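You operate a simulated robot arm through the tools that you are given. There is no shell and no other tool.

You run a simulated robot arm. Do the job below in one go: nothing can be reset, and whatever is moved stays where it is left.

Task
Wax the middle of the clamped brush's back, then stand it on the brush board.
Fine: use the green pad and the green box; pad back on the black mat, lid shut; slide block drawn right back; leave the red-dot brush. Set down upright: green pad, green-dot nail brush. A coat counts when it lies all over at full strength: go over it till it gets no stronger.
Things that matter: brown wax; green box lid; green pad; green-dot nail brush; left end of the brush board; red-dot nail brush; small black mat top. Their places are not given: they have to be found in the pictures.

The check looks at the end state, three seconds after you hand in, the way a careful person would. Anything else that was tipped, shoved, dropped, spilled or broken makes it a failure. Lids that push on must go on centred and level and be pressed home; caps that screw on are set level and turned clockwise until they are tight.

Robot
A 7-joint arm with a two-finger parallel gripper, fixed in place. Base frame: the origin is at the foot of the arm, x ahead of it, y to its left, z up; the work surface is at about z = 0.78. Readings come in m, rad, newtons and seconds.
With the tool pointing down near the work surface it reaches from about 0.3 to 0.7 m from the base axis. Its first joint turns from -1.152 to 1.152 rad. Payload 1.57 kg.
Tool frame: the origin (TCP) lies between the finger pads and is the grasp point; the fingertips stand 0.03 m ahead of it; z points along the fingers, y is the line along which they close. The gripper opens to 0.11 m. The fingers are 0.024 m wide and 0.012 m thick; the gripper's body (0.048 by 0.112 m) begins 0.078 m behind the TCP.
Orientation is that of the tool frame in the base frame, as [roll, pitch, yaw] about the fixed x, y, z axes, in that order (R = Rz(yaw) Ry(pitch) Rx(roll)). With the fingers straight down and closing along the base's y, the tool's x points along the base's -x, its y along +y and its z along -z.

Tools
- The arm moves only by the tool move_arm. Its arguments are lists of equal length, an entry for each row: "slide": the shift along the tool's x, y, z in m, a list of three; "delta_rot": the turn, a rotation vector about the tool's x, y, z in rad, a list of three; "gripper": the opening in per cent of the stroke, from 0 (shut) to 100 (fully open). In form: {"slide": [[dx, dy, dz], ...], "delta_rot": [[ax, ay, az], ...], "gripper": [gripper, ...]}. A call has 1 to 20 rows; each row shifts and turns the commanded pose from where the row before left it, along the tool's axes as they then stand. Each row takes 0.2 s and may step no farther than 0.05 m and 0.15 rad from the row before; otherwise, or with a gripper value out of range, the whole call is refused. A pose out of reach is approached as far as the arm can. The call stops where the force on the tool passes 50 N (or 10 N more than at its start, if that is more) or the arm is blocked; 0.2 s more then pass. Each finger travels about 0.108 m/s and halts on what it meets, pressing with about 33 N; the grip force reading is that of the motor and also rises with nothing between the fingers. The clock runs only during rows and for 0.2 s after the last one: add rows that do not move to give the fingers time. The reply holds the time, the measured pose of the TCP, the force on the tool along the base axes, the opening and the grip force, in the units named above and with some noise, with the torque about the TCP (base axes, N m) and any sound that the robot's microphone picked up, and new pictures: "pictures" is both (left out), scene, wrist or none.
- Cameras (640 x 400 px; columns grow to the right, rows downward): "scene" is fixed at [0.1606, -0.4076, 1.3733]; the picture's right is [0.72, -0.69, 0.00], its down [-0.58, -0.60, -0.56] and it looks along [0.39, 0.40, -0.83] (base axes); focal length 322 px, centre (320, 200). "wrist" rides on the gripper at [0.07, 0.016, -0.141] in the tool frame; the picture's right is [-0.23, 0.97, 0.00], its down [-0.86, -0.20, -0.48] and it looks along [-0.47, -0.11, 0.88] (tool axes); focal length 222 px, centre (320, 200).
- pixel_to_xyz(camera, pixels): there is no depth. For up to 12 entries [column, row, z] of the newest picture of that camera ("zoom" is the newest enlarged one), the place [x, y] in the base frame at which the ray of that pixel passes the height z, good to about 0.002 m. No time passes.
- close_up(camera, box): a new picture of the part [left, top, right, bottom] of that camera's present view, enlarged. No time passes.
- finish_job(): hands the job in; it is judged then, once.

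Unless the task says otherwise, let go and move clear before handing in.

The tools are called after "Request:" by a JSON object that holds its "method" and its "body". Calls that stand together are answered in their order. move_arm: Moves the arm, as the interface text tells. Its arguments: {"type":"object","properties":{"slide":{"type":"array","items":{"type":"array","items":{"type":"number"}}},"delta_rot":{"type":"array","items":{"type":"array","items":{"type":"number"}}},"gripper":{"type":"array","items":{"type":"number"}},"pictures":{"type":"string","enum":["both","scene","wrist","none"]}},"required":["slide","delta_rot","gripper"]} The other tools are called the same way: pixel_to_xyz (camera, pixels) gives the place at which the rays of pixels pass given heights; close_up (camera, box) takes an enlarged picture of a part of a camera's view; finish_job () hands the job in.

At the start:

```text
t: 0.0
position: [0.2973, -0.2095, 1.0977]
tool_rot: [-3.14, 0.0, -3.141]
contact_force: [-0.4, 0.7, -0.1]
wrist_torque: [-0.03, 0.01, 0.06]
gripper_width: 0.1103
finger_force: 0.1
```

scene: 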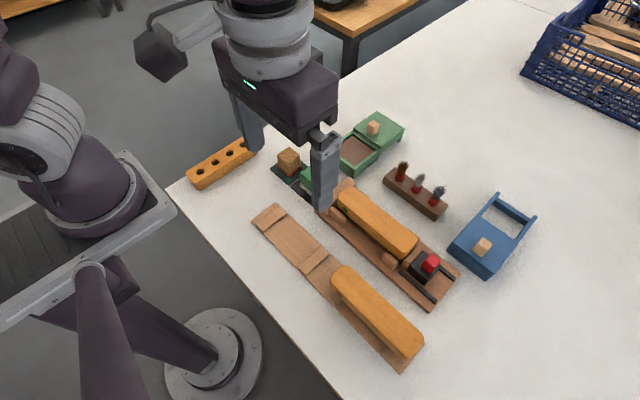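
wrist: 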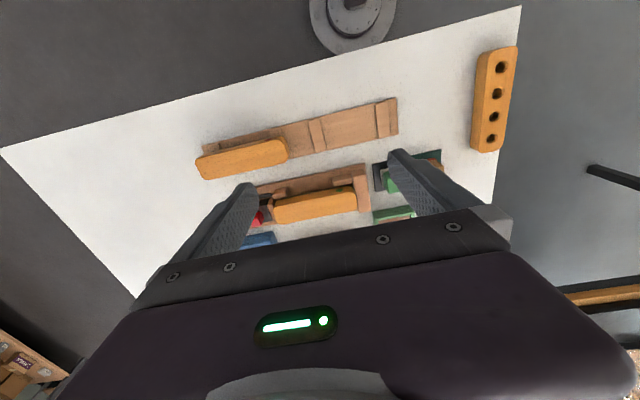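

The scene shows a clamped brush near (377,222), another brush on a board at (377,312), a green box at (370,145) and a pad near (300,165). I'll take enlarged views first to see details.

Request:
{"method": "close_up", "body": {"camera": "scene", "box": [240, 100, 420, 212]}}

Request:
{"method": "close_up", "body": {"camera": "scene", "box": [240, 180, 480, 380]}}

Request:
{"method": "close_up", "body": {"camera": "scene", "box": [370, 130, 560, 290]}}

Request:
{"method": "close_up", "body": {"camera": "wrist", "box": [180, 80, 480, 260]}}

```text
3.56 times, centred on (330, 156) of scene
```

zoom: 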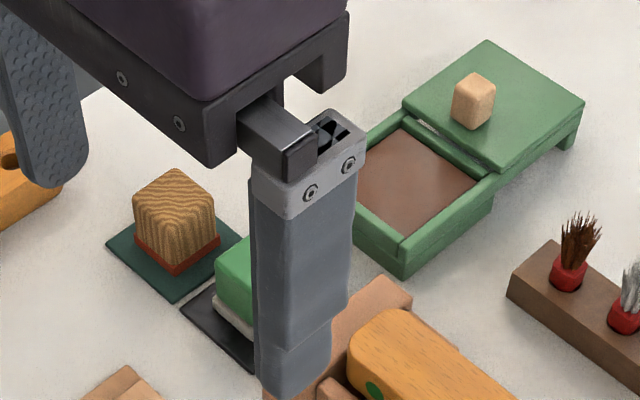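

```text
2.00 times, centred on (360, 280) of scene
```

zoom: 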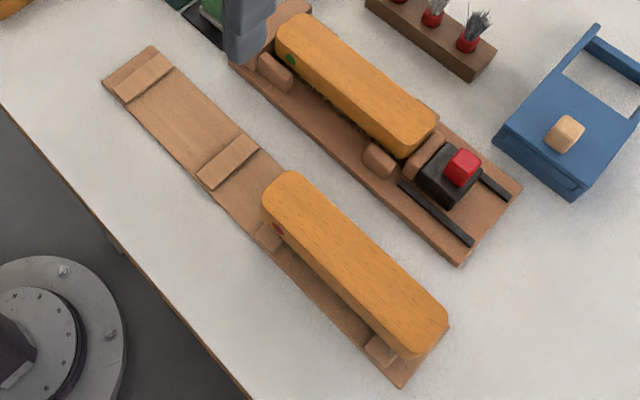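

```text
2.50 times, centred on (465, 210) of scene
```

zoom: 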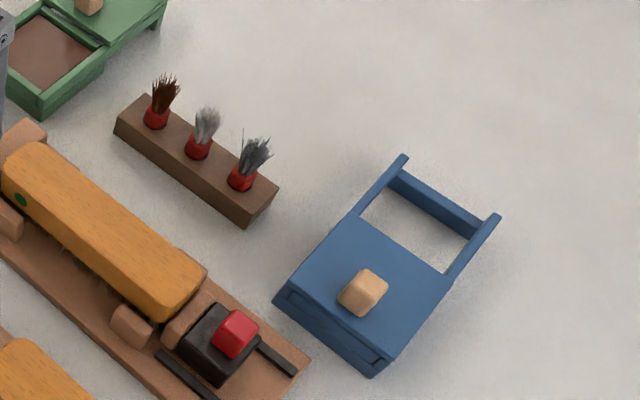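

```text
2.13 times, centred on (330, 170) of wrist
```

zoom: 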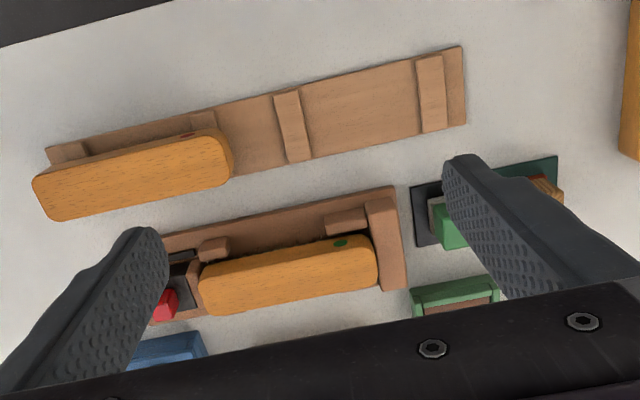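

The gripper hides the green pad in the scene view. I'll get rough positions of the main things on the table first.

Request:
{"method": "pixel_to_xyz", "body": {"camera": "scene", "pixels": [[290, 165, 0.78], [310, 185, 0.78], [360, 150, 0.8], [375, 128, 0.82], [345, 190, 0.84], [410, 245, 0.84], [430, 264, 0.83], [268, 212, 0.785], [318, 262, 0.785], [345, 275, 0.84], [410, 345, 0.84], [400, 368, 0.78]]}}

Request:
{"method": "pixel_to_xyz", "body": {"camera": "wrist", "pixels": [[375, 178, 0.78], [388, 182, 0.8], [440, 155, 0.78], [398, 134, 0.78], [203, 150, 0.78], [385, 110, 0.785], [318, 130, 0.785], [285, 150, 0.83], [200, 172, 0.83], [346, 195, 0.83], [280, 210, 0.83], [257, 218, 0.83]]}}

```text
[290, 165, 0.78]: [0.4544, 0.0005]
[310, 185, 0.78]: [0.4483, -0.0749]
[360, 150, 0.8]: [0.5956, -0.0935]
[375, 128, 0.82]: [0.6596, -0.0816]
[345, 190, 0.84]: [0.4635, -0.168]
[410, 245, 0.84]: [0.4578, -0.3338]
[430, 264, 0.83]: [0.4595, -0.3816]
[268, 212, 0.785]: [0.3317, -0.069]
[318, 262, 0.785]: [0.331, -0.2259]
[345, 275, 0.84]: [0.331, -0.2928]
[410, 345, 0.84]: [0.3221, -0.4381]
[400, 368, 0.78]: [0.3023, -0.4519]
```

```text
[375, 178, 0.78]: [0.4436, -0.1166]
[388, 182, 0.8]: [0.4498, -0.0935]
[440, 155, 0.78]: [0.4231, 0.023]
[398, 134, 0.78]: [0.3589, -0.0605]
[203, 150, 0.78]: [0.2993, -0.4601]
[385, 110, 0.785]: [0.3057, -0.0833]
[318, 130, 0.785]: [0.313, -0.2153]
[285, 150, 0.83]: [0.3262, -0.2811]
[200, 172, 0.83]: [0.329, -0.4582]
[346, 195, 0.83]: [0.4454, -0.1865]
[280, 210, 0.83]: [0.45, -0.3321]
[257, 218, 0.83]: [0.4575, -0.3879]
```

The layout is getting clear: the clamp fixture sits around x≈0.45, y -0.17 to -0.38, and the brush board around x≈0.32. I'll move the arm aside (+y) to open the view of the pad, mat and box.

Request:
{"method": "move_arm", "body": {"slide": [[0, 0.05, 0], [0, 0.05, 0], [0, 0.05, 0], [0, 0.05, 0], [0, 0.05, 0], [0, 0.05, 0], [0, 0.05, 0]], "delta_rot": [[0, 0, 0], [0, 0, 0], [0, 0, 0], [0, 0, 0], [0, 0, 0], [0, 0, 0], [0, 0, 0]], "gripper": [100, 100, 100, 100, 100, 100, 100]}}

```text
t: 1.6
position: [0.299, 0.1445, 1.0976]
tool_rot: [-3.14, 0.0, 3.14]
contact_force: [0.0, 0.1, 0.3]
wrist_torque: [0.0, 0.02, 0.01]
gripper_width: 0.1098
finger_force: 0.1
```

scene: 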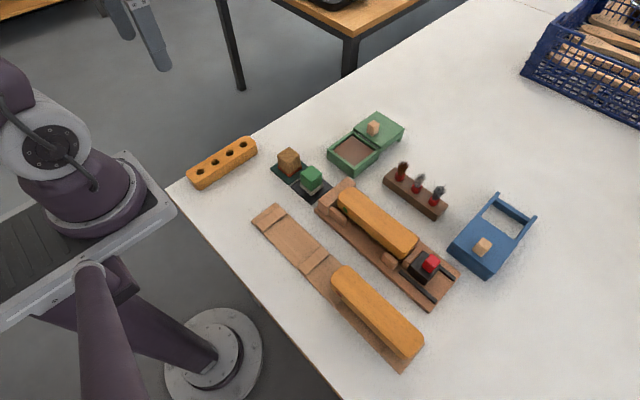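
wrist: 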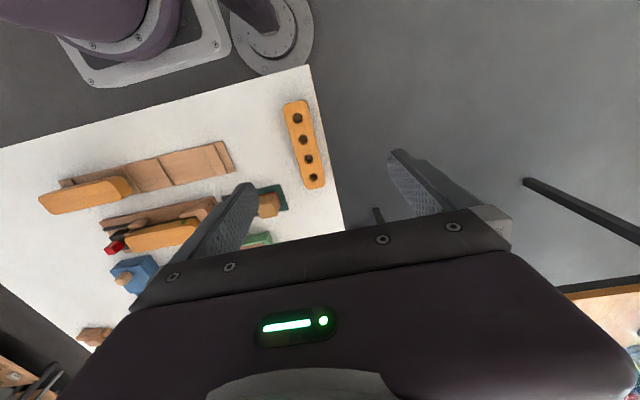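

Now the scene is clear: the pad with green holder sits at (311,180) on a mat, the box at (353,152). I'll zoom in on each.

Request:
{"method": "close_up", "body": {"camera": "scene", "box": [255, 100, 415, 200]}}

Request:
{"method": "close_up", "body": {"camera": "scene", "box": [305, 170, 465, 310]}}

Request:
{"method": "close_up", "body": {"camera": "scene", "box": [240, 195, 440, 375]}}

Request:
{"method": "close_up", "body": {"camera": "scene", "box": [265, 140, 345, 205]}}

```text
4.00 times, centred on (335, 150) of scene
```

zoom: 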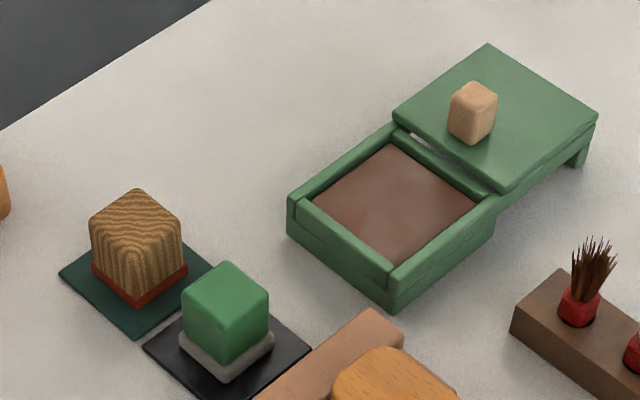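

```text
2.86 times, centred on (385, 240) of scene
```

zoom: 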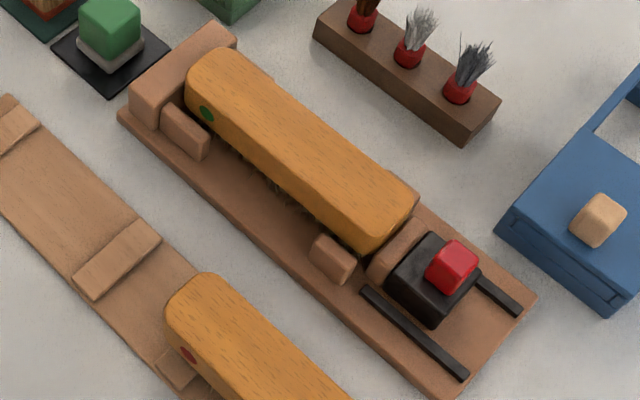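

```text
2.22 times, centred on (340, 285) of scene
```

zoom: 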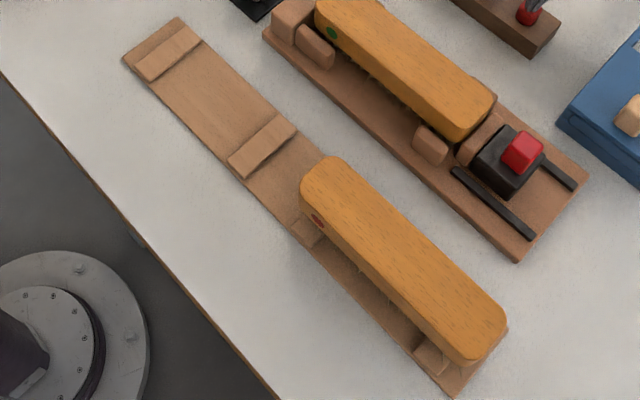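

```text
6.15 times, centred on (305, 172) of scene
```

zoom: 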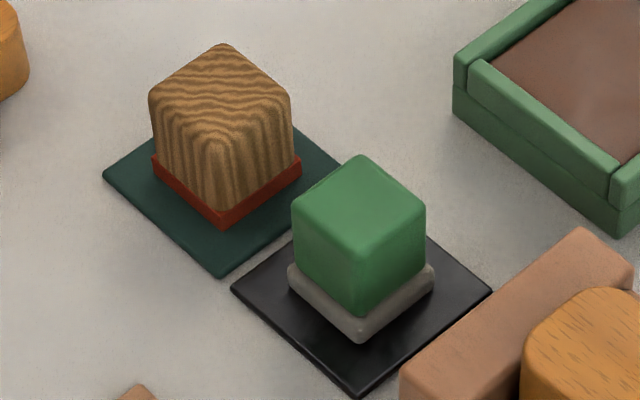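

I'll measure the pad, mat, and wax box from this enlarged view at guessed heights.

Request:
{"method": "pixel_to_xyz", "body": {"camera": "zoom", "pixels": [[232, 290, 0.782], [357, 396, 0.782], [492, 292, 0.782], [288, 278, 0.784], [360, 341, 0.784], [434, 276, 0.784], [292, 210, 0.82], [358, 262, 0.82], [425, 208, 0.82], [360, 156, 0.82], [452, 100, 0.78], [620, 235, 0.78]]}}

Request:
{"method": "close_up", "body": {"camera": "scene", "box": [320, 105, 410, 185]}}

```text
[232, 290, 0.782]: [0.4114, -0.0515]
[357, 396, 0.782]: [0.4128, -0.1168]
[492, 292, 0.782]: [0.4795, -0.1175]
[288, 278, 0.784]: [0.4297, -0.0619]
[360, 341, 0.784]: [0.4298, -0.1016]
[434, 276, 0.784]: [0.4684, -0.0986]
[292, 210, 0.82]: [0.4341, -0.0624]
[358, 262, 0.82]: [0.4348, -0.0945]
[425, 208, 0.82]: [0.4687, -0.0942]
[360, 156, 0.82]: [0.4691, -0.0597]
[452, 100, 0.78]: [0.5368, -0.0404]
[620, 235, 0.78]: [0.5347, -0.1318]
```

```text
5.00 times, centred on (365, 145) of scene
```

zoom: 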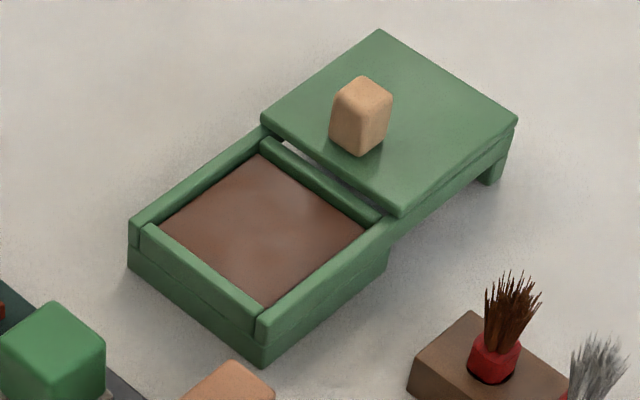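

Box edges look axis-aligned. I'll measure the box, wax and lid in this enlarged view.

Request:
{"method": "pixel_to_xyz", "body": {"camera": "zoom", "pixels": [[128, 264, 0.78], [263, 368, 0.78], [386, 268, 0.78], [490, 187, 0.78], [130, 220, 0.8], [258, 318, 0.8], [160, 227, 0.8], [262, 307, 0.8], [366, 232, 0.8], [258, 153, 0.8], [262, 118, 0.81], [400, 217, 0.81]]}}

Request:
{"method": "pixel_to_xyz", "body": {"camera": "zoom", "pixels": [[517, 118, 0.81], [379, 30, 0.81], [331, 133, 0.81], [359, 157, 0.81], [388, 136, 0.81], [340, 90, 0.835], [364, 104, 0.835], [391, 92, 0.835], [364, 76, 0.835]]}}

```text
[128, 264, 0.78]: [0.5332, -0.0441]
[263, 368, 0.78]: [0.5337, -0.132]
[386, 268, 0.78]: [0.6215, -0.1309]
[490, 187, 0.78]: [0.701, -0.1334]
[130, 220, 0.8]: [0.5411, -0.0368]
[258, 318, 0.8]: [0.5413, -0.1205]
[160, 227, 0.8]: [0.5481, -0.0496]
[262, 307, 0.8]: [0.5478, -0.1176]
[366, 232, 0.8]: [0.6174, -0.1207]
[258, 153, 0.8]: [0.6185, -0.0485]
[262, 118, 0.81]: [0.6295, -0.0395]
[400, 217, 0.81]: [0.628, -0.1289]
```

```text
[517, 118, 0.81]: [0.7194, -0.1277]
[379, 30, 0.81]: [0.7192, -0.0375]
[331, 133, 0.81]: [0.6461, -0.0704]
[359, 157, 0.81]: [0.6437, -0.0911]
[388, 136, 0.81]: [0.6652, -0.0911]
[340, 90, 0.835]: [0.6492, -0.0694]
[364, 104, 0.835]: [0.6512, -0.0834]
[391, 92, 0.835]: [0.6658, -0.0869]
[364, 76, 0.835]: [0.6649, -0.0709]
```

The box is about x 0.533–0.622, y -0.044 to -0.132, with its lid slid off toward +x. I'll turn the gripper 90° so the fingers close along base x, which clears the other pad and suits the brush.

Request:
{"method": "move_arm", "body": {"slide": [[0, 0, 0], [0, 0, 0], [0, 0, 0], [0, 0, 0], [0, 0, 0], [0, 0, 0], [0, 0, 0], [0, 0, 0], [0, 0, 0], [0, 0, 0], [0, 0, 0]], "delta_rot": [[0, 0, 0.15], [0, 0, 0.15], [0, 0, 0.15], [0, 0, 0.15], [0, 0, 0.15], [0, 0, 0.15], [0, 0, 0.15], [0, 0, 0.15], [0, 0, 0.15], [0, 0, 0.15], [0, 0, 0.0708]], "gripper": [100, 100, 100, 100, 100, 100, 100, 100, 100, 100, 100]}}

```text
t: 4.0
position: [0.2984, 0.1422, 1.0965]
tool_rot: [3.142, 0.0, 1.568]
contact_force: [-0.9, -0.5, 0.2]
wrist_torque: [-0.02, -0.02, 0.01]
gripper_width: 0.1099
finger_force: 0.1
```

scene: 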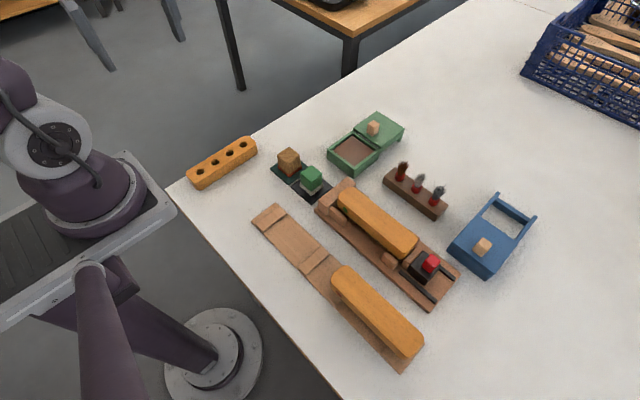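
wrist: 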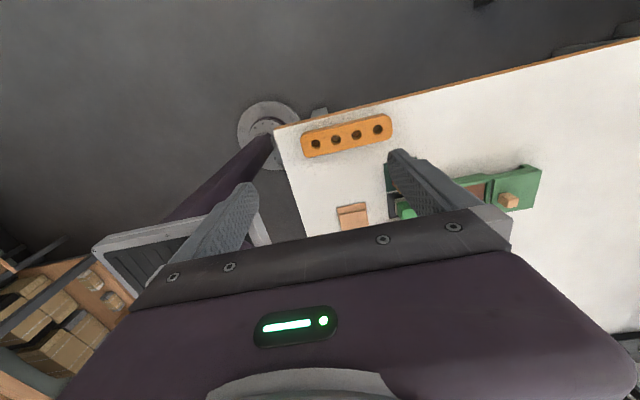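

The rotation worked. Now I'll move over the fixture at a safe height to view it from above and measure it.

Request:
{"method": "move_arm", "body": {"slide": [[-0.0422, 0.0152, 0.0067], [-0.0422, 0.0152, 0.0067], [-0.0422, 0.0152, 0.0067], [-0.0422, 0.0152, 0.0067], [-0.0422, 0.0152, 0.0067], [-0.0422, 0.0152, 0.0067], [-0.0422, 0.0152, 0.0067], [-0.0422, 0.0152, 0.0067], [-0.0422, 0.0152, 0.0067], [-0.0422, 0.0152, 0.0067], [0, 0, 0]], "delta_rot": [[0, 0, 0], [0, 0, 0], [0, 0, 0], [0, 0, 0], [0, 0, 0], [0, 0, 0], [0, 0, 0], [0, 0, 0], [0, 0, 0], [0, 0, 0], [0, 0, 0]], "gripper": [100, 100, 100, 100, 100, 100, 100, 100, 100, 100, 100]}}

```text
t: 6.4
position: [0.4514, -0.2815, 1.0306]
tool_rot: [-3.142, 0.0, 1.573]
contact_force: [-0.7, -0.1, -0.2]
wrist_torque: [0.02, 0.0, 0.01]
gripper_width: 0.11
finger_force: 0.1
```

scene: 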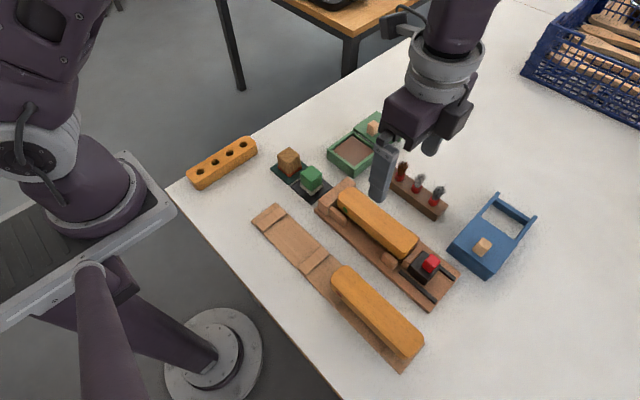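
wrist: 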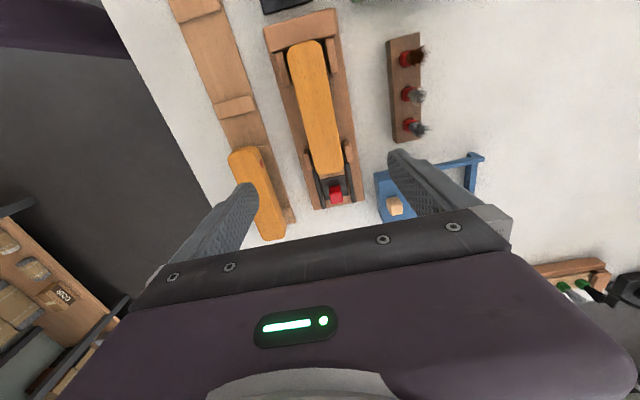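

This overhead wrist view shows the whole fixture with the brush at (318,110) and slide block at (336,190). I'll zoom in both cameras for triangulation.

Request:
{"method": "close_up", "body": {"camera": "wrist", "box": [160, 0, 440, 220]}}

Request:
{"method": "close_up", "body": {"camera": "wrist", "box": [260, 100, 400, 220]}}

Request:
{"method": "close_up", "body": {"camera": "scene", "box": [370, 220, 470, 310]}}

```text
1.82 times, centred on (300, 110) of wrist
```

zoom: 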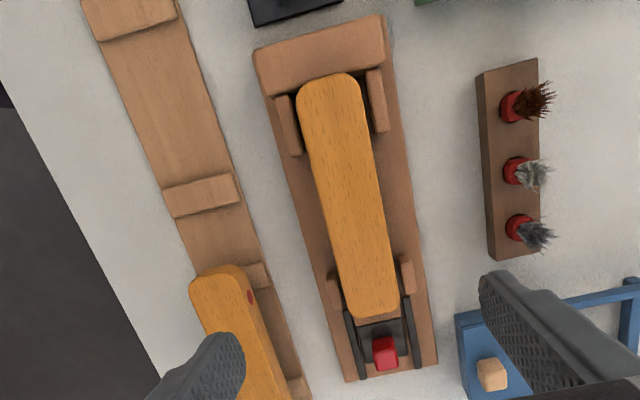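

```text
3.33 times, centred on (330, 160) of wrist
```

zoom: 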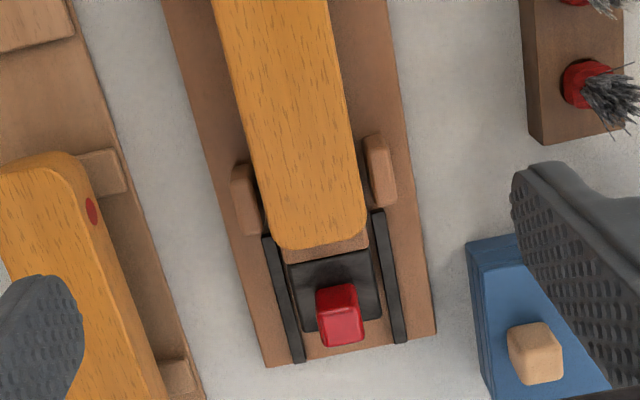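

```text
4.44 times, centred on (420, 265) of scene
```

zoom: 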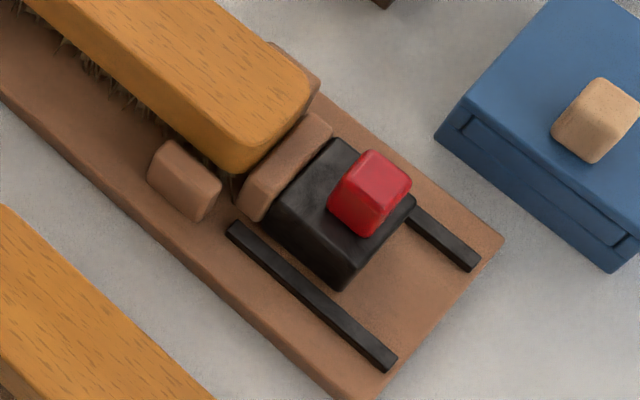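

Request:
{"method": "pixel_to_xyz", "body": {"camera": "wrist", "pixels": [[317.4, 174.1, 0.83], [317.4, 174.1, 0.85], [343.8, 170.5, 0.83], [343.8, 170.5, 0.85], [305.5, 40.2, 0.83], [305.5, 40.2, 0.85], [334.5, 190, 0.83], [334.5, 190, 0.85], [267, 29, 0.8], [333, 8, 0.8], [363.5, 200, 0.785], [314, 210, 0.785]]}}

Request:
{"method": "pixel_to_xyz", "body": {"camera": "scene", "pixels": [[400.2, 258.3, 0.83], [400.2, 258.3, 0.85], [418.2, 239.1, 0.83], [418.2, 239.1, 0.85], [347, 183.5, 0.83], [347, 183.5, 0.85], [433, 260, 0.83], [433, 260, 0.85]]}}

```text
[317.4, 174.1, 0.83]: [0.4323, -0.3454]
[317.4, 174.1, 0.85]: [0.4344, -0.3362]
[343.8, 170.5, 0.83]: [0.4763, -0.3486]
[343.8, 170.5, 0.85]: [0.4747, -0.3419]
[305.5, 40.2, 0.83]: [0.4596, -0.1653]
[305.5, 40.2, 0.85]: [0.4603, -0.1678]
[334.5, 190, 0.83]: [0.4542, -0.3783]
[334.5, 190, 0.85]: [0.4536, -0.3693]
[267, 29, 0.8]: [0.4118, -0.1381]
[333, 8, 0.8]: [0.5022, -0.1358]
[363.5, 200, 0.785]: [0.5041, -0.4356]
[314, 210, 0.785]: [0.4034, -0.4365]
```

```text
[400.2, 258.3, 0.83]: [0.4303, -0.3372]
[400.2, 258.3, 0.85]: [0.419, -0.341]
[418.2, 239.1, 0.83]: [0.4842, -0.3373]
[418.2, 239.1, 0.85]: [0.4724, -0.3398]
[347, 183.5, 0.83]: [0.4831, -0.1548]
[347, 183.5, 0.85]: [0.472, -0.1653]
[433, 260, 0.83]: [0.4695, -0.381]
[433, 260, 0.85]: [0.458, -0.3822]
```

Triangulating gives the brush top near z≈0.845, with the brush spanning x≈0.433–0.476 and y≈-0.342 to -0.166. Next I'll move above the green pad at (0.448,-0.0815), staying high.

Request:
{"method": "move_arm", "body": {"slide": [[0.045, -0.0007, 0.018], [0.045, -0.0007, 0.018], [0.045, -0.0007, 0.018], [0.045, -0.0007, 0.018], [0.02, -0.0006, 0.028], [0, 0, 0]], "delta_rot": [[0, 0, 0], [0, 0, 0], [0, 0, 0], [0, 0, 0], [0, 0, 0], [0, 0, 0]], "gripper": [100, 100, 100, 100, 100, 100]}}

```text
t: 7.8
position: [0.4459, -0.0818, 0.9295]
tool_rot: [3.141, 0.0, 1.57]
contact_force: [-0.4, -0.4, -0.2]
wrist_torque: [0.03, 0.0, -0.01]
gripper_width: 0.1099
finger_force: 0.1
```

scene: 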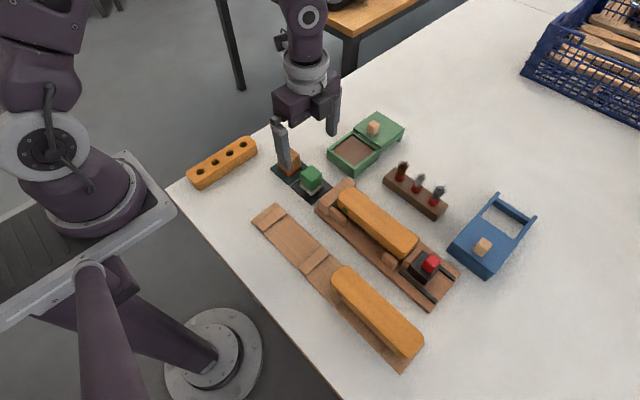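
wrist: 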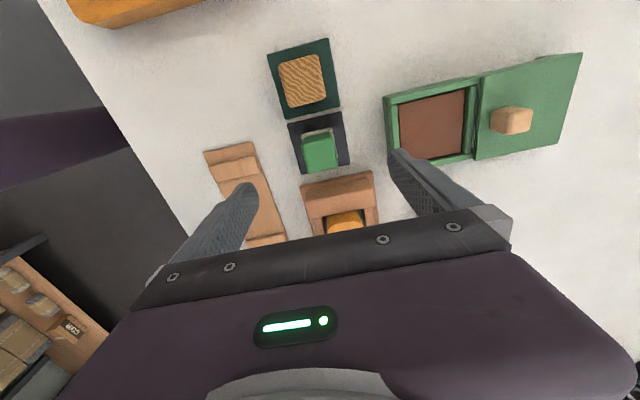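

The wrist view shows the pad's green handle at (320,150) between the fingers. I'll zoom to confirm its centre and height.

Request:
{"method": "close_up", "body": {"camera": "wrist", "box": [260, 90, 380, 190]}}

Request:
{"method": "close_up", "body": {"camera": "wrist", "box": [370, 40, 600, 180]}}

```text
4.00 times, centred on (320, 140) of wrist
```

zoom: 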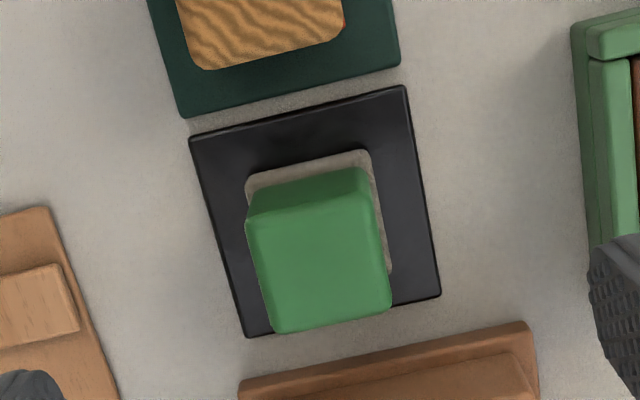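

```text
2.78 times, centred on (485, 110) of wrist
```

zoom: 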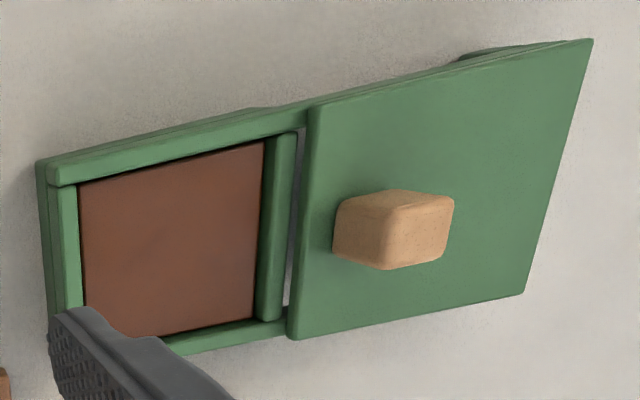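

Request:
{"method": "pixel_to_xyz", "body": {"camera": "wrist", "pixels": [[301.75, 145, 0.827], [333, 140, 0.827], [337.5, 166.25, 0.827], [308, 173, 0.827], [287.5, 124.5, 0.782], [341, 111.5, 0.782], [350, 163.75, 0.782], [301.75, 174.25, 0.782], [302, 136, 0.79], [332, 129, 0.79]]}}

```text
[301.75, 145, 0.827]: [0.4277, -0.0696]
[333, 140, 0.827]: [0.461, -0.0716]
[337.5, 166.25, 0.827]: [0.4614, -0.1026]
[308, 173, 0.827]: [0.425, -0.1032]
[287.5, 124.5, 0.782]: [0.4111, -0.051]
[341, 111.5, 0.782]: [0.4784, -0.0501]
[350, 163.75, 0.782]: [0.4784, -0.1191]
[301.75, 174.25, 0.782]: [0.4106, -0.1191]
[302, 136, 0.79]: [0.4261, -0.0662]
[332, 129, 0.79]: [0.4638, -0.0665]
```

Combining both cameras, the pad handle's top is at z≈0.834, centred at (0.4445,-0.085), about 0.034 wide. I'll descend with tips just above the felt and close.

Request:
{"method": "move_arm", "body": {"slide": [[-0.0032, -0.0014, 0], [0, 0, 0.035], [0, 0, 0.035], [0, 0, 0.0285], [0, 0, 0]], "delta_rot": [[0, 0, 0], [0, 0, 0], [0, 0, 0], [0, 0, 0], [0, 0, 0]], "gripper": [100, 100, 100, 100, 100]}}

```text
t: 9.0
position: [0.4447, -0.0843, 0.8284]
tool_rot: [3.141, 0.0, 1.569]
contact_force: [0.4, 0.3, -0.2]
wrist_torque: [0.0, -0.03, 0.0]
gripper_width: 0.1101
finger_force: 0.0
```

scene: 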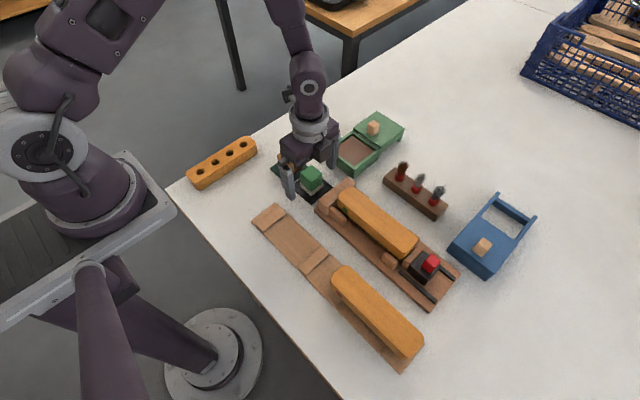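
wrist: 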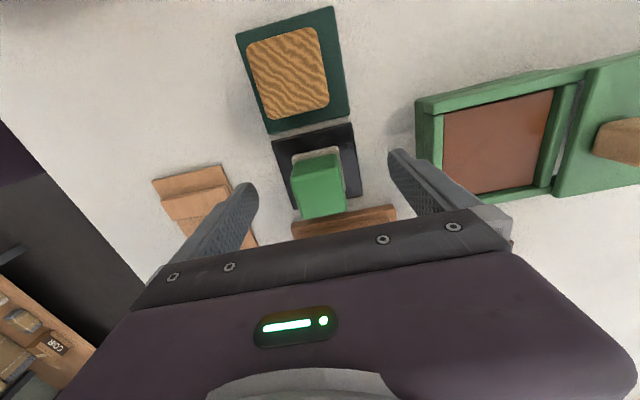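

The fingers straddle the handle at TCP z≈0.829. A quick zoom to check finger height against the felt before closing.

Request:
{"method": "close_up", "body": {"camera": "scene", "box": [265, 130, 365, 215]}}

Request:
{"method": "close_up", "body": {"camera": "wrist", "box": [220, 100, 440, 240]}}

```text
4.71 times, centred on (315, 172) of scene
```

zoom: 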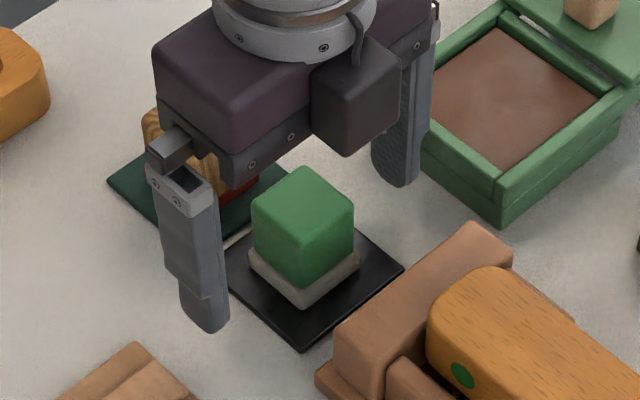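

```text
2.86 times, centred on (330, 170) of wrist
```

zoom: 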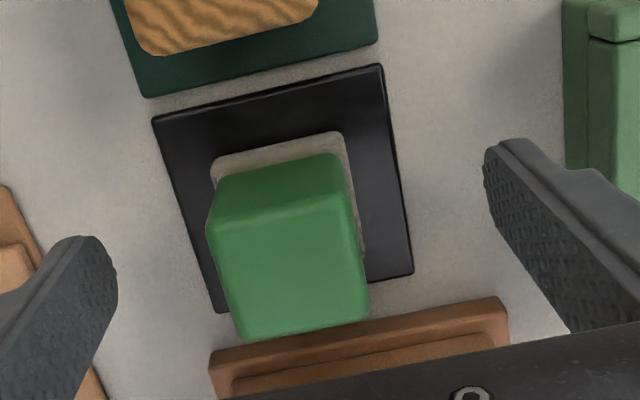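

Clearances look right, so I'll close on the handle.

Request:
{"method": "move_arm", "body": {"slide": [[0, 0, 0], [0, 0, 0], [0, 0, 0], [0, 0, 0], [0, 0, 0]], "delta_rot": [[0, 0, 0], [0, 0, 0], [0, 0, 0], [0, 0, 0], [0, 0, 0]], "gripper": [60, 40, 20, 20, 20], "pictures": "wrist"}}

```text
t: 10.2
position: [0.4446, -0.084, 0.8299]
tool_rot: [3.141, -0.002, 1.571]
contact_force: [0.5, -0.4, 0.5]
wrist_torque: [0.03, 0.01, -0.01]
gripper_width: 0.035
finger_force: 33.1
```

wrist: 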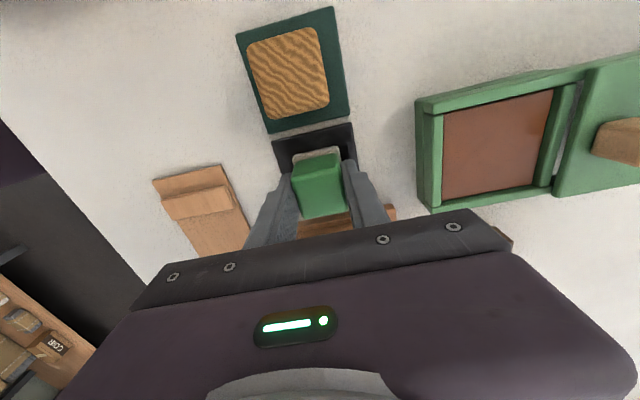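

The pad is gripped (width 0.035 m, 33 N). I'll locate the wax corners in this wrist view, then lift.

Request:
{"method": "pixel_to_xyz", "body": {"camera": "wrist", "pixels": [[444, 116, 0.805], [553, 91, 0.805], [532, 186, 0.805], [444, 198, 0.805], [418, 102, 0.814], [434, 208, 0.814], [563, 193, 0.814], [590, 68, 0.814]]}}

Request:
{"method": "move_arm", "body": {"slide": [[0, 0, -0.02], [0, 0, -0.03], [0, 0, -0.03], [0, 0, 0]], "delta_rot": [[0, 0, 0], [0, 0, 0], [0, 0, 0], [0, 0, 0]], "gripper": [20, 20, 20, 20]}}

```text
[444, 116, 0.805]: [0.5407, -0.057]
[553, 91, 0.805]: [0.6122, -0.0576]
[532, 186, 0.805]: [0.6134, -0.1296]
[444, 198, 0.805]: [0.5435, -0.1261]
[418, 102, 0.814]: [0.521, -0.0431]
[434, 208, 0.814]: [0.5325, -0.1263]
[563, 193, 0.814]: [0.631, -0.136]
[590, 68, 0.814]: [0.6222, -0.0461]
```

```text
t: 11.2
position: [0.4471, -0.0827, 0.9115]
tool_rot: [-3.142, 0.001, 1.571]
contact_force: [0.1, 0.8, -0.4]
wrist_torque: [-0.02, -0.01, 0.03]
gripper_width: 0.0355
finger_force: 33.2
```

scene: 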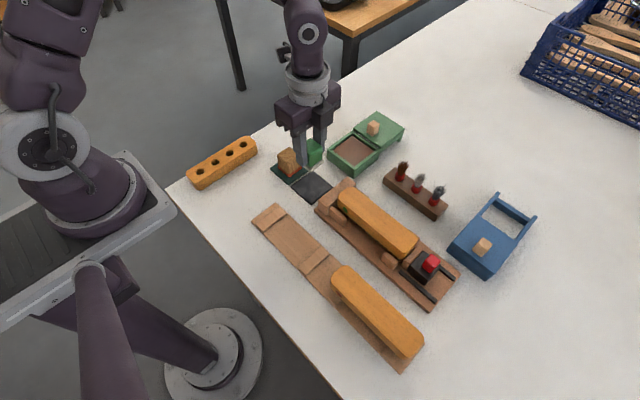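
wrist: 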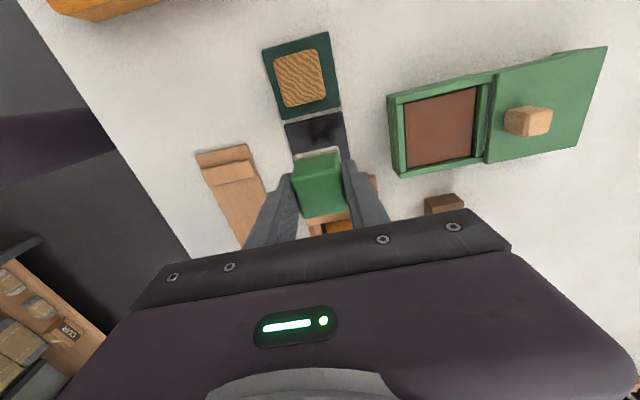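

The pad came up cleanly. Combining views, the wax is centred near (0.576,-0.089) at z≈0.81. I'll move over it and come down close.

Request:
{"method": "move_arm", "body": {"slide": [[-0.0016, 0.0438, 0], [-0.0016, 0.0438, 0], [-0.0016, 0.0438, 0], [0, 0, 0.02], [0, 0, 0.015], [0, 0, 0]], "delta_rot": [[0, 0, 0], [0, 0, 0], [0, 0, 0], [0, 0, 0], [0, 0, 0], [0, 0, 0]], "gripper": [20, 20, 20, 20, 20, 20]}}

```text
t: 12.6
position: [0.5767, -0.0875, 0.8749]
tool_rot: [3.14, -0.001, 1.571]
contact_force: [-1.5, -0.1, 0.0]
wrist_torque: [0.02, 0.01, -0.03]
gripper_width: 0.0351
finger_force: 33.5
```

scene: 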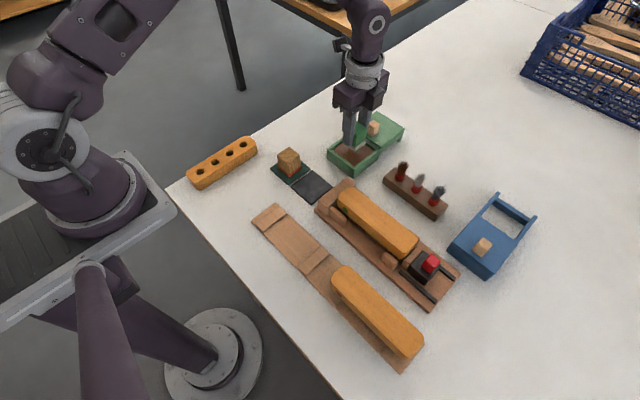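
wrist: 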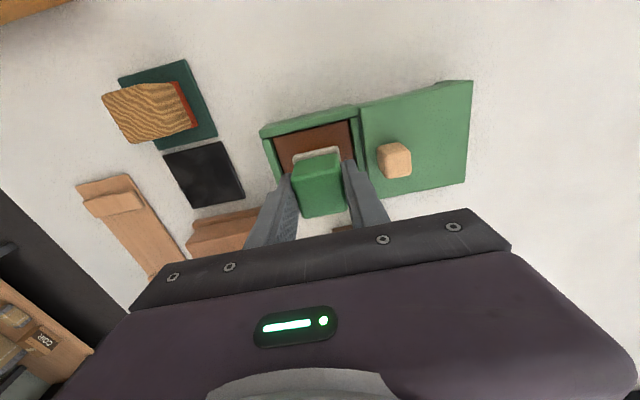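

The pad is over the wax with about 0.02 m to go. I'll zoom to check it's within the rim.

Request:
{"method": "close_up", "body": {"camera": "scene", "box": [320, 100, 410, 180]}}

Request:
{"method": "close_up", "body": {"camera": "wrist", "box": [240, 80, 480, 230]}}

```text
5.00 times, centred on (365, 140) of scene
```

zoom: 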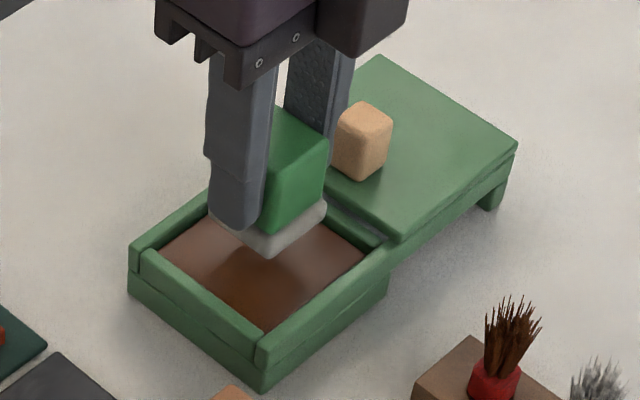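

```text
2.67 times, centred on (360, 155) of wrist
```

zoom: 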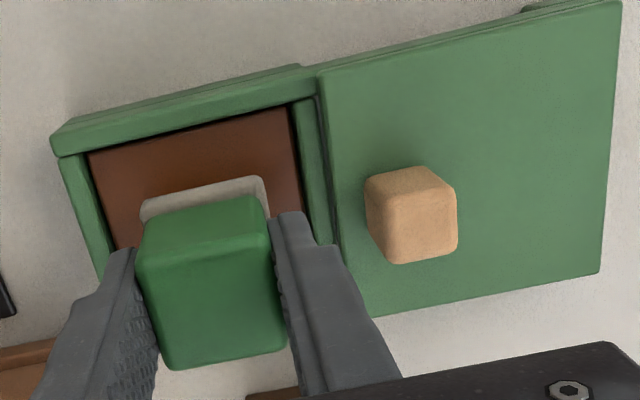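

Alignment is good, inside the rim on all sides. I'll lower in small steps to feel the wax.

Request:
{"method": "move_arm", "body": {"slide": [[0, 0, 0.006], [0, 0, 0.004], [0, 0, 0.003], [0, 0, 0]], "delta_rot": [[0, 0, 0], [0, 0, 0], [0, 0, 0], [0, 0, 0]], "gripper": [20, 20, 20, 20], "pictures": "none"}}

```text
t: 13.6
position: [0.5773, -0.0885, 0.8632]
tool_rot: [3.14, -0.001, 1.571]
contact_force: [-0.8, -0.1, -0.3]
wrist_torque: [-0.02, -0.02, 0.02]
gripper_width: 0.0353
finger_force: 33.4
```

No contact yet at z≈0.862. Continuing down in finer steps.

Request:
{"method": "move_arm", "body": {"slide": [[0, 0, 0.002], [0, 0, 0.002], [0, 0, 0.002], [0, 0, 0]], "delta_rot": [[0, 0, 0], [0, 0, 0], [0, 0, 0], [0, 0, 0]], "gripper": [20, 20, 20, 20], "pictures": "scene"}}

```text
t: 14.6
position: [0.5758, -0.0874, 0.8579]
tool_rot: [3.141, -0.002, 1.571]
contact_force: [-0.2, 0.1, -0.2]
wrist_torque: [-0.03, -0.02, 0.0]
gripper_width: 0.0351
finger_force: 32.5
```

scene: 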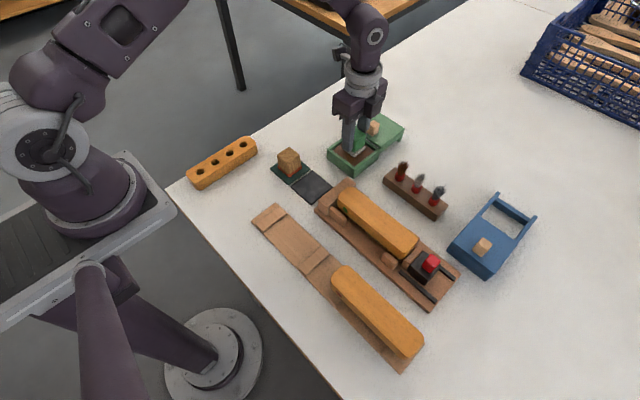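

Still free at z≈0.857. I'll keep lowering by 1.5 mm steps.

Request:
{"method": "move_arm", "body": {"slide": [[0, 0, 0.0015], [0, 0, 0.0015], [0, 0, 0.0015], [0, 0, 0]], "delta_rot": [[0, 0, 0], [0, 0, 0], [0, 0, 0], [0, 0, 0]], "gripper": [20, 20, 20, 20], "pictures": "none"}}

Request:
{"method": "close_up", "body": {"camera": "scene", "box": [320, 100, 410, 180]}}

```text
t: 15.6
position: [0.5772, -0.0889, 0.8543]
tool_rot: [3.14, 0.001, 1.573]
contact_force: [-4.5, 2.4, 28.9]
wrist_torque: [0.08, 0.21, 0.01]
gripper_width: 0.0351
finger_force: 32.7
```

```text
5.00 times, centred on (365, 140) of scene
```

zoom: 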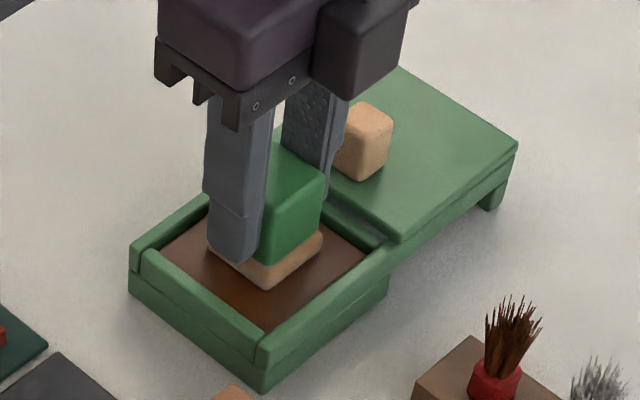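

The force rose to 28.9 N and the felt turned tan, so the pad touches the wax and is picking it up. I'll ease off about 1 mm and rub gently to load it evenly.

Request:
{"method": "move_arm", "body": {"slide": [[0, 0, -0.0012], [0.005, 0, 0], [0, 0.006, 0], [-0.005, 0, 0], [-0.005, 0, 0], [0, -0.006, 0], [0, -0.006, 0], [0.005, 0, 0], [0.005, 0, 0], [-0.005, 0.006, 0], [0, 0, 0]], "delta_rot": [[0, 0, 0], [0, 0, 0], [0, 0, 0], [0, 0, 0], [0, 0, 0], [0, 0, 0], [0, 0, 0], [0, 0, 0], [0, 0, 0], [0, 0, 0], [0, 0, 0]], "gripper": [20, 20, 20, 20, 20, 20, 20, 20, 20, 20, 20], "pictures": "both"}}

Request:
{"method": "close_up", "body": {"camera": "scene", "box": [320, 100, 410, 180]}}

```text
t: 18.0
position: [0.5764, -0.0869, 0.8525]
tool_rot: [3.141, -0.001, 1.572]
contact_force: [-5.9, 7.5, 26.5]
wrist_torque: [0.28, 0.19, 0.01]
gripper_width: 0.0354
finger_force: 32.5
```

scene: 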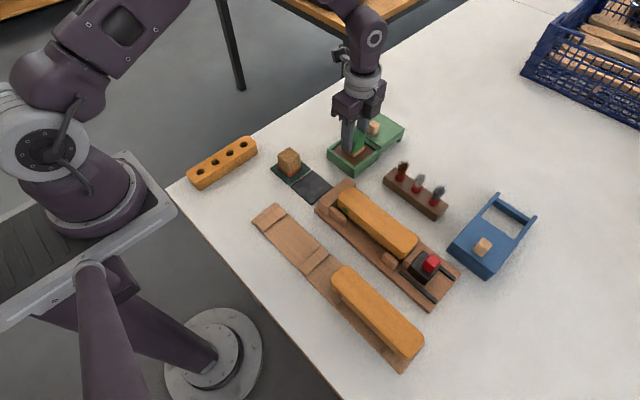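
wrist: 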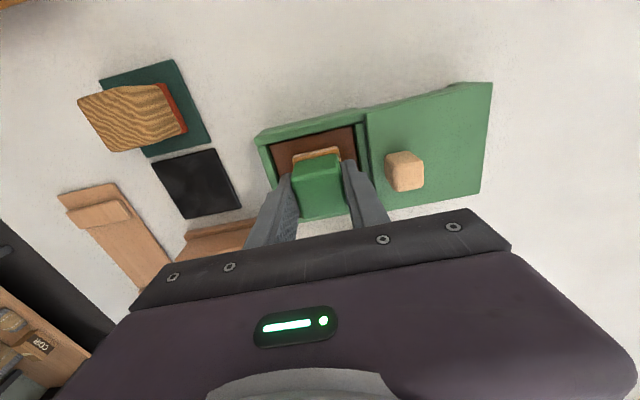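

```text
5.00 times, centred on (365, 140) of scene
```

zoom: 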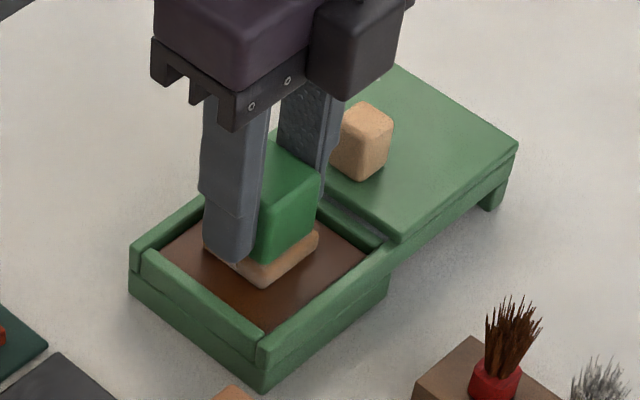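

The felt is loaded with wax (tan-orange). I'll lift straight up, go back over x≈0.4545, then along to the middle of the brush at y≈-0.254.

Request:
{"method": "move_arm", "body": {"slide": [[0, 0, -0.02], [0, 0, -0.03], [0, 0, -0.03], [0, -0.0405, 0], [0, -0.0405, 0], [0, -0.0405, 0], [-0.0415, 0, 0], [-0.0415, 0, 0], [-0.0415, 0, 0], [-0.0415, 0, 0], [0, 0, 0], [0, 0, 0]], "delta_rot": [[0, 0, 0], [0, 0, 0], [0, 0, 0], [0, 0, 0], [0, 0, 0], [0, 0, 0], [0, 0, 0], [0, 0, 0], [0, 0, 0], [0, 0, 0], [0, 0, 0], [0, 0, 0]], "gripper": [20, 20, 20, 20, 20, 20, 20, 20, 20, 20, 20, 20]}}

Request:
{"method": "close_up", "body": {"camera": "scene", "box": [310, 140, 450, 270]}}

```text
t: 20.6
position: [0.4563, -0.2532, 0.9326]
tool_rot: [-3.141, -0.002, 1.572]
contact_force: [0.1, 0.1, -0.9]
wrist_torque: [0.0, 0.01, 0.0]
gripper_width: 0.035
finger_force: 32.6
```

scene: 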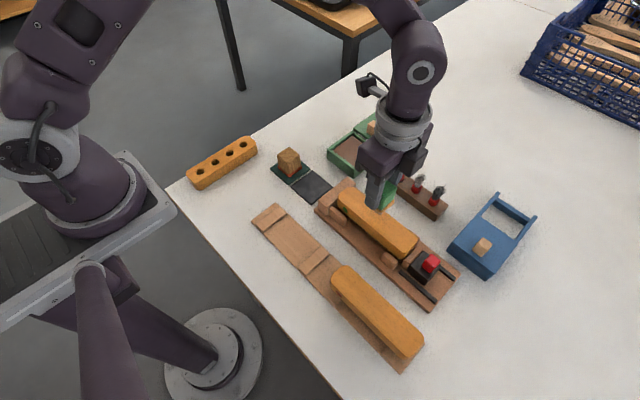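
wrist: 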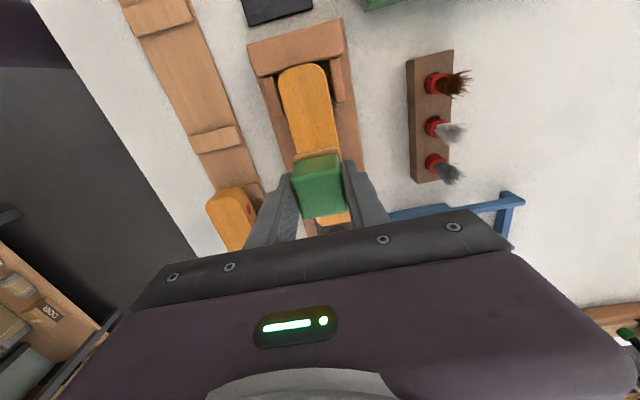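

```text
3.08 times, centred on (380, 205) of scene
```

zoom: 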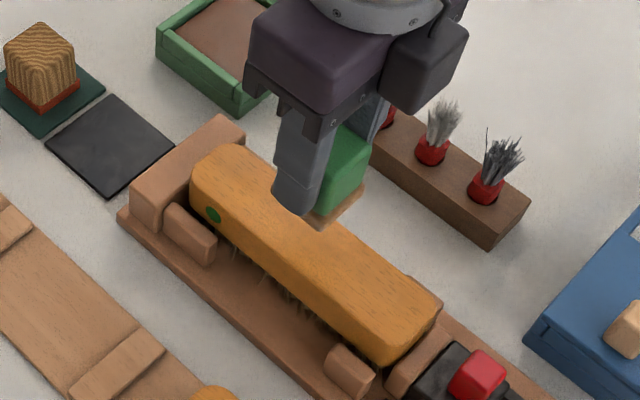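

The pad hangs above the brush's middle. I'll check the brush edges in this wrist view to refine alignment.

Request:
{"method": "close_up", "body": {"camera": "wrist", "box": [230, 10, 410, 240]}}

Request:
{"method": "pixel_to_xyz", "body": {"camera": "wrist", "pixels": [[283, 90, 0.845], [332, 85, 0.845], [292, 140, 0.845], [339, 140, 0.845], [303, 62, 0.845], [278, 74, 0.845], [328, 68, 0.845]]}}

```text
1.74 times, centred on (320, 125) of wrist
```

zoom: 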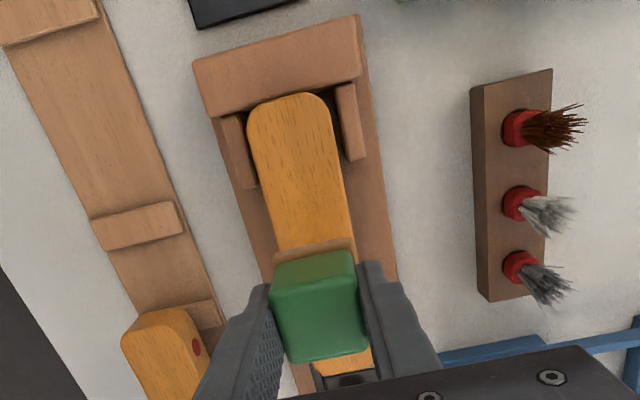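

```text
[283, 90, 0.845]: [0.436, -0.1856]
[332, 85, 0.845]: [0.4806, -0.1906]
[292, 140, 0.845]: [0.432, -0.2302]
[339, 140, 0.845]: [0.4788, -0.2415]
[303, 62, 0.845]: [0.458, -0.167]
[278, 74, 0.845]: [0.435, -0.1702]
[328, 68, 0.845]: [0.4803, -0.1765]
```

The brush centre is x≈0.457, y≈-0.2545 and about 0.045 wide. I'll lower toward it and feel for contact.

Request:
{"method": "move_arm", "body": {"slide": [[0, 0.001, 0.015], [0, 0, 0.012], [0, 0, 0.005], [0, 0, 0.002], [0, 0, 0.002], [0, 0, 0]], "delta_rot": [[0, 0, 0], [0, 0, 0], [0, 0, 0], [0, 0, 0], [0, 0, 0], [0, 0, 0]], "gripper": [20, 20, 20, 20, 20, 20], "pictures": "none"}}

Request:
{"method": "close_up", "body": {"camera": "scene", "box": [320, 160, 440, 260]}}

```text
t: 22.0
position: [0.4563, -0.255, 0.8975]
tool_rot: [-3.141, 0.0, 1.571]
contact_force: [-0.2, 0.0, -0.7]
wrist_torque: [0.0, -0.01, 0.0]
gripper_width: 0.0351
finger_force: 33.2
```

```text
4.00 times, centred on (380, 210) of scene
```

zoom: 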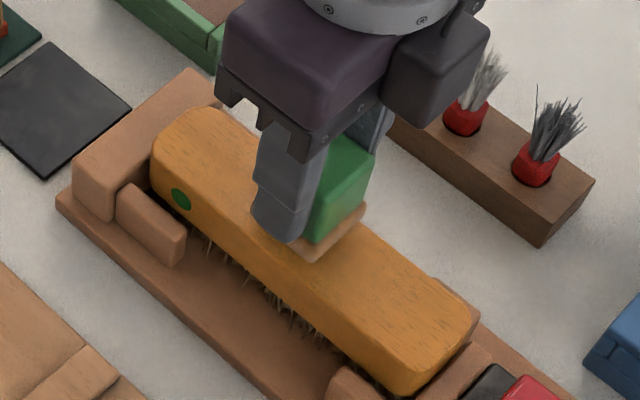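

Still above the brush by a few mm with no force. Continuing in 1.5 mm steps.

Request:
{"method": "move_arm", "body": {"slide": [[0, 0, 0.0015], [0, 0, 0.0015], [0, 0, 0.0015], [0, 0, 0]], "delta_rot": [[0, 0, 0], [0, 0, 0], [0, 0, 0], [0, 0, 0]], "gripper": [20, 20, 20, 20], "pictures": "none"}}

Request:
{"method": "close_up", "body": {"camera": "scene", "box": [320, 160, 440, 260]}}

```text
t: 23.0
position: [0.457, -0.2545, 0.8933]
tool_rot: [3.14, 0.002, 1.57]
contact_force: [-0.8, -0.2, -0.1]
wrist_torque: [0.02, 0.01, 0.01]
gripper_width: 0.035
finger_force: 33.1
```

```text
4.00 times, centred on (380, 210) of scene
```

zoom: 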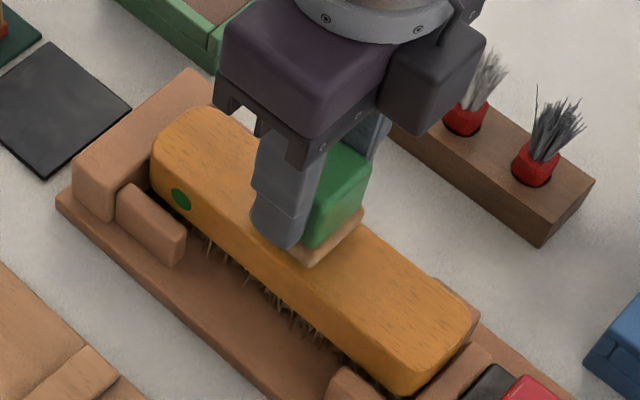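

Not in contact yet at z≈0.893. Two more small steps.

Request:
{"method": "move_arm", "body": {"slide": [[0, 0, 0.0015], [0, 0, 0.0015], [0, 0, 0]], "delta_rot": [[0, 0, 0], [0, 0, 0], [0, 0, 0]], "gripper": [20, 20, 20], "pictures": "none"}}

Request:
{"method": "close_up", "body": {"camera": "scene", "box": [320, 160, 440, 260]}}

```text
t: 23.8
position: [0.4569, -0.2538, 0.8914]
tool_rot: [-3.141, 0.0, 1.571]
contact_force: [0.3, -0.2, 0.0]
wrist_torque: [-0.01, 0.0, -0.01]
gripper_width: 0.0356
finger_force: 32.9
```

```text
4.00 times, centred on (380, 210) of scene
```

zoom: 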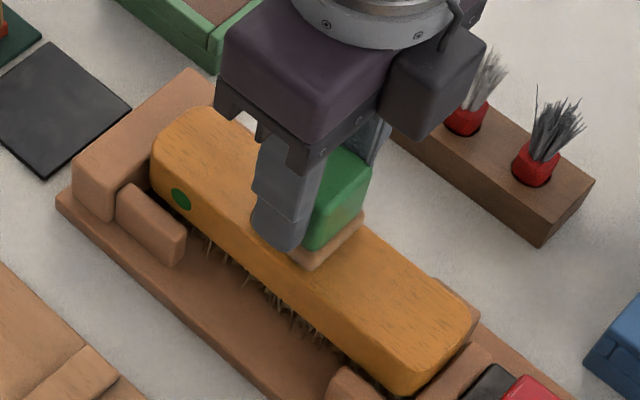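

Force is still zero. I'll continue down in 1 mm steps.

Request:
{"method": "move_arm", "body": {"slide": [[0, 0, 0.001], [0, 0, 0.001], [0, 0, 0]], "delta_rot": [[0, 0, 0], [0, 0, 0], [0, 0, 0]], "gripper": [20, 20, 20], "pictures": "none"}}

```text
t: 24.6
position: [0.4555, -0.2545, 0.8904]
tool_rot: [3.138, 0.003, 1.571]
contact_force: [-2.5, 2.0, 22.1]
wrist_torque: [0.15, 0.17, -0.01]
gripper_width: 0.0353
finger_force: 33.1
```

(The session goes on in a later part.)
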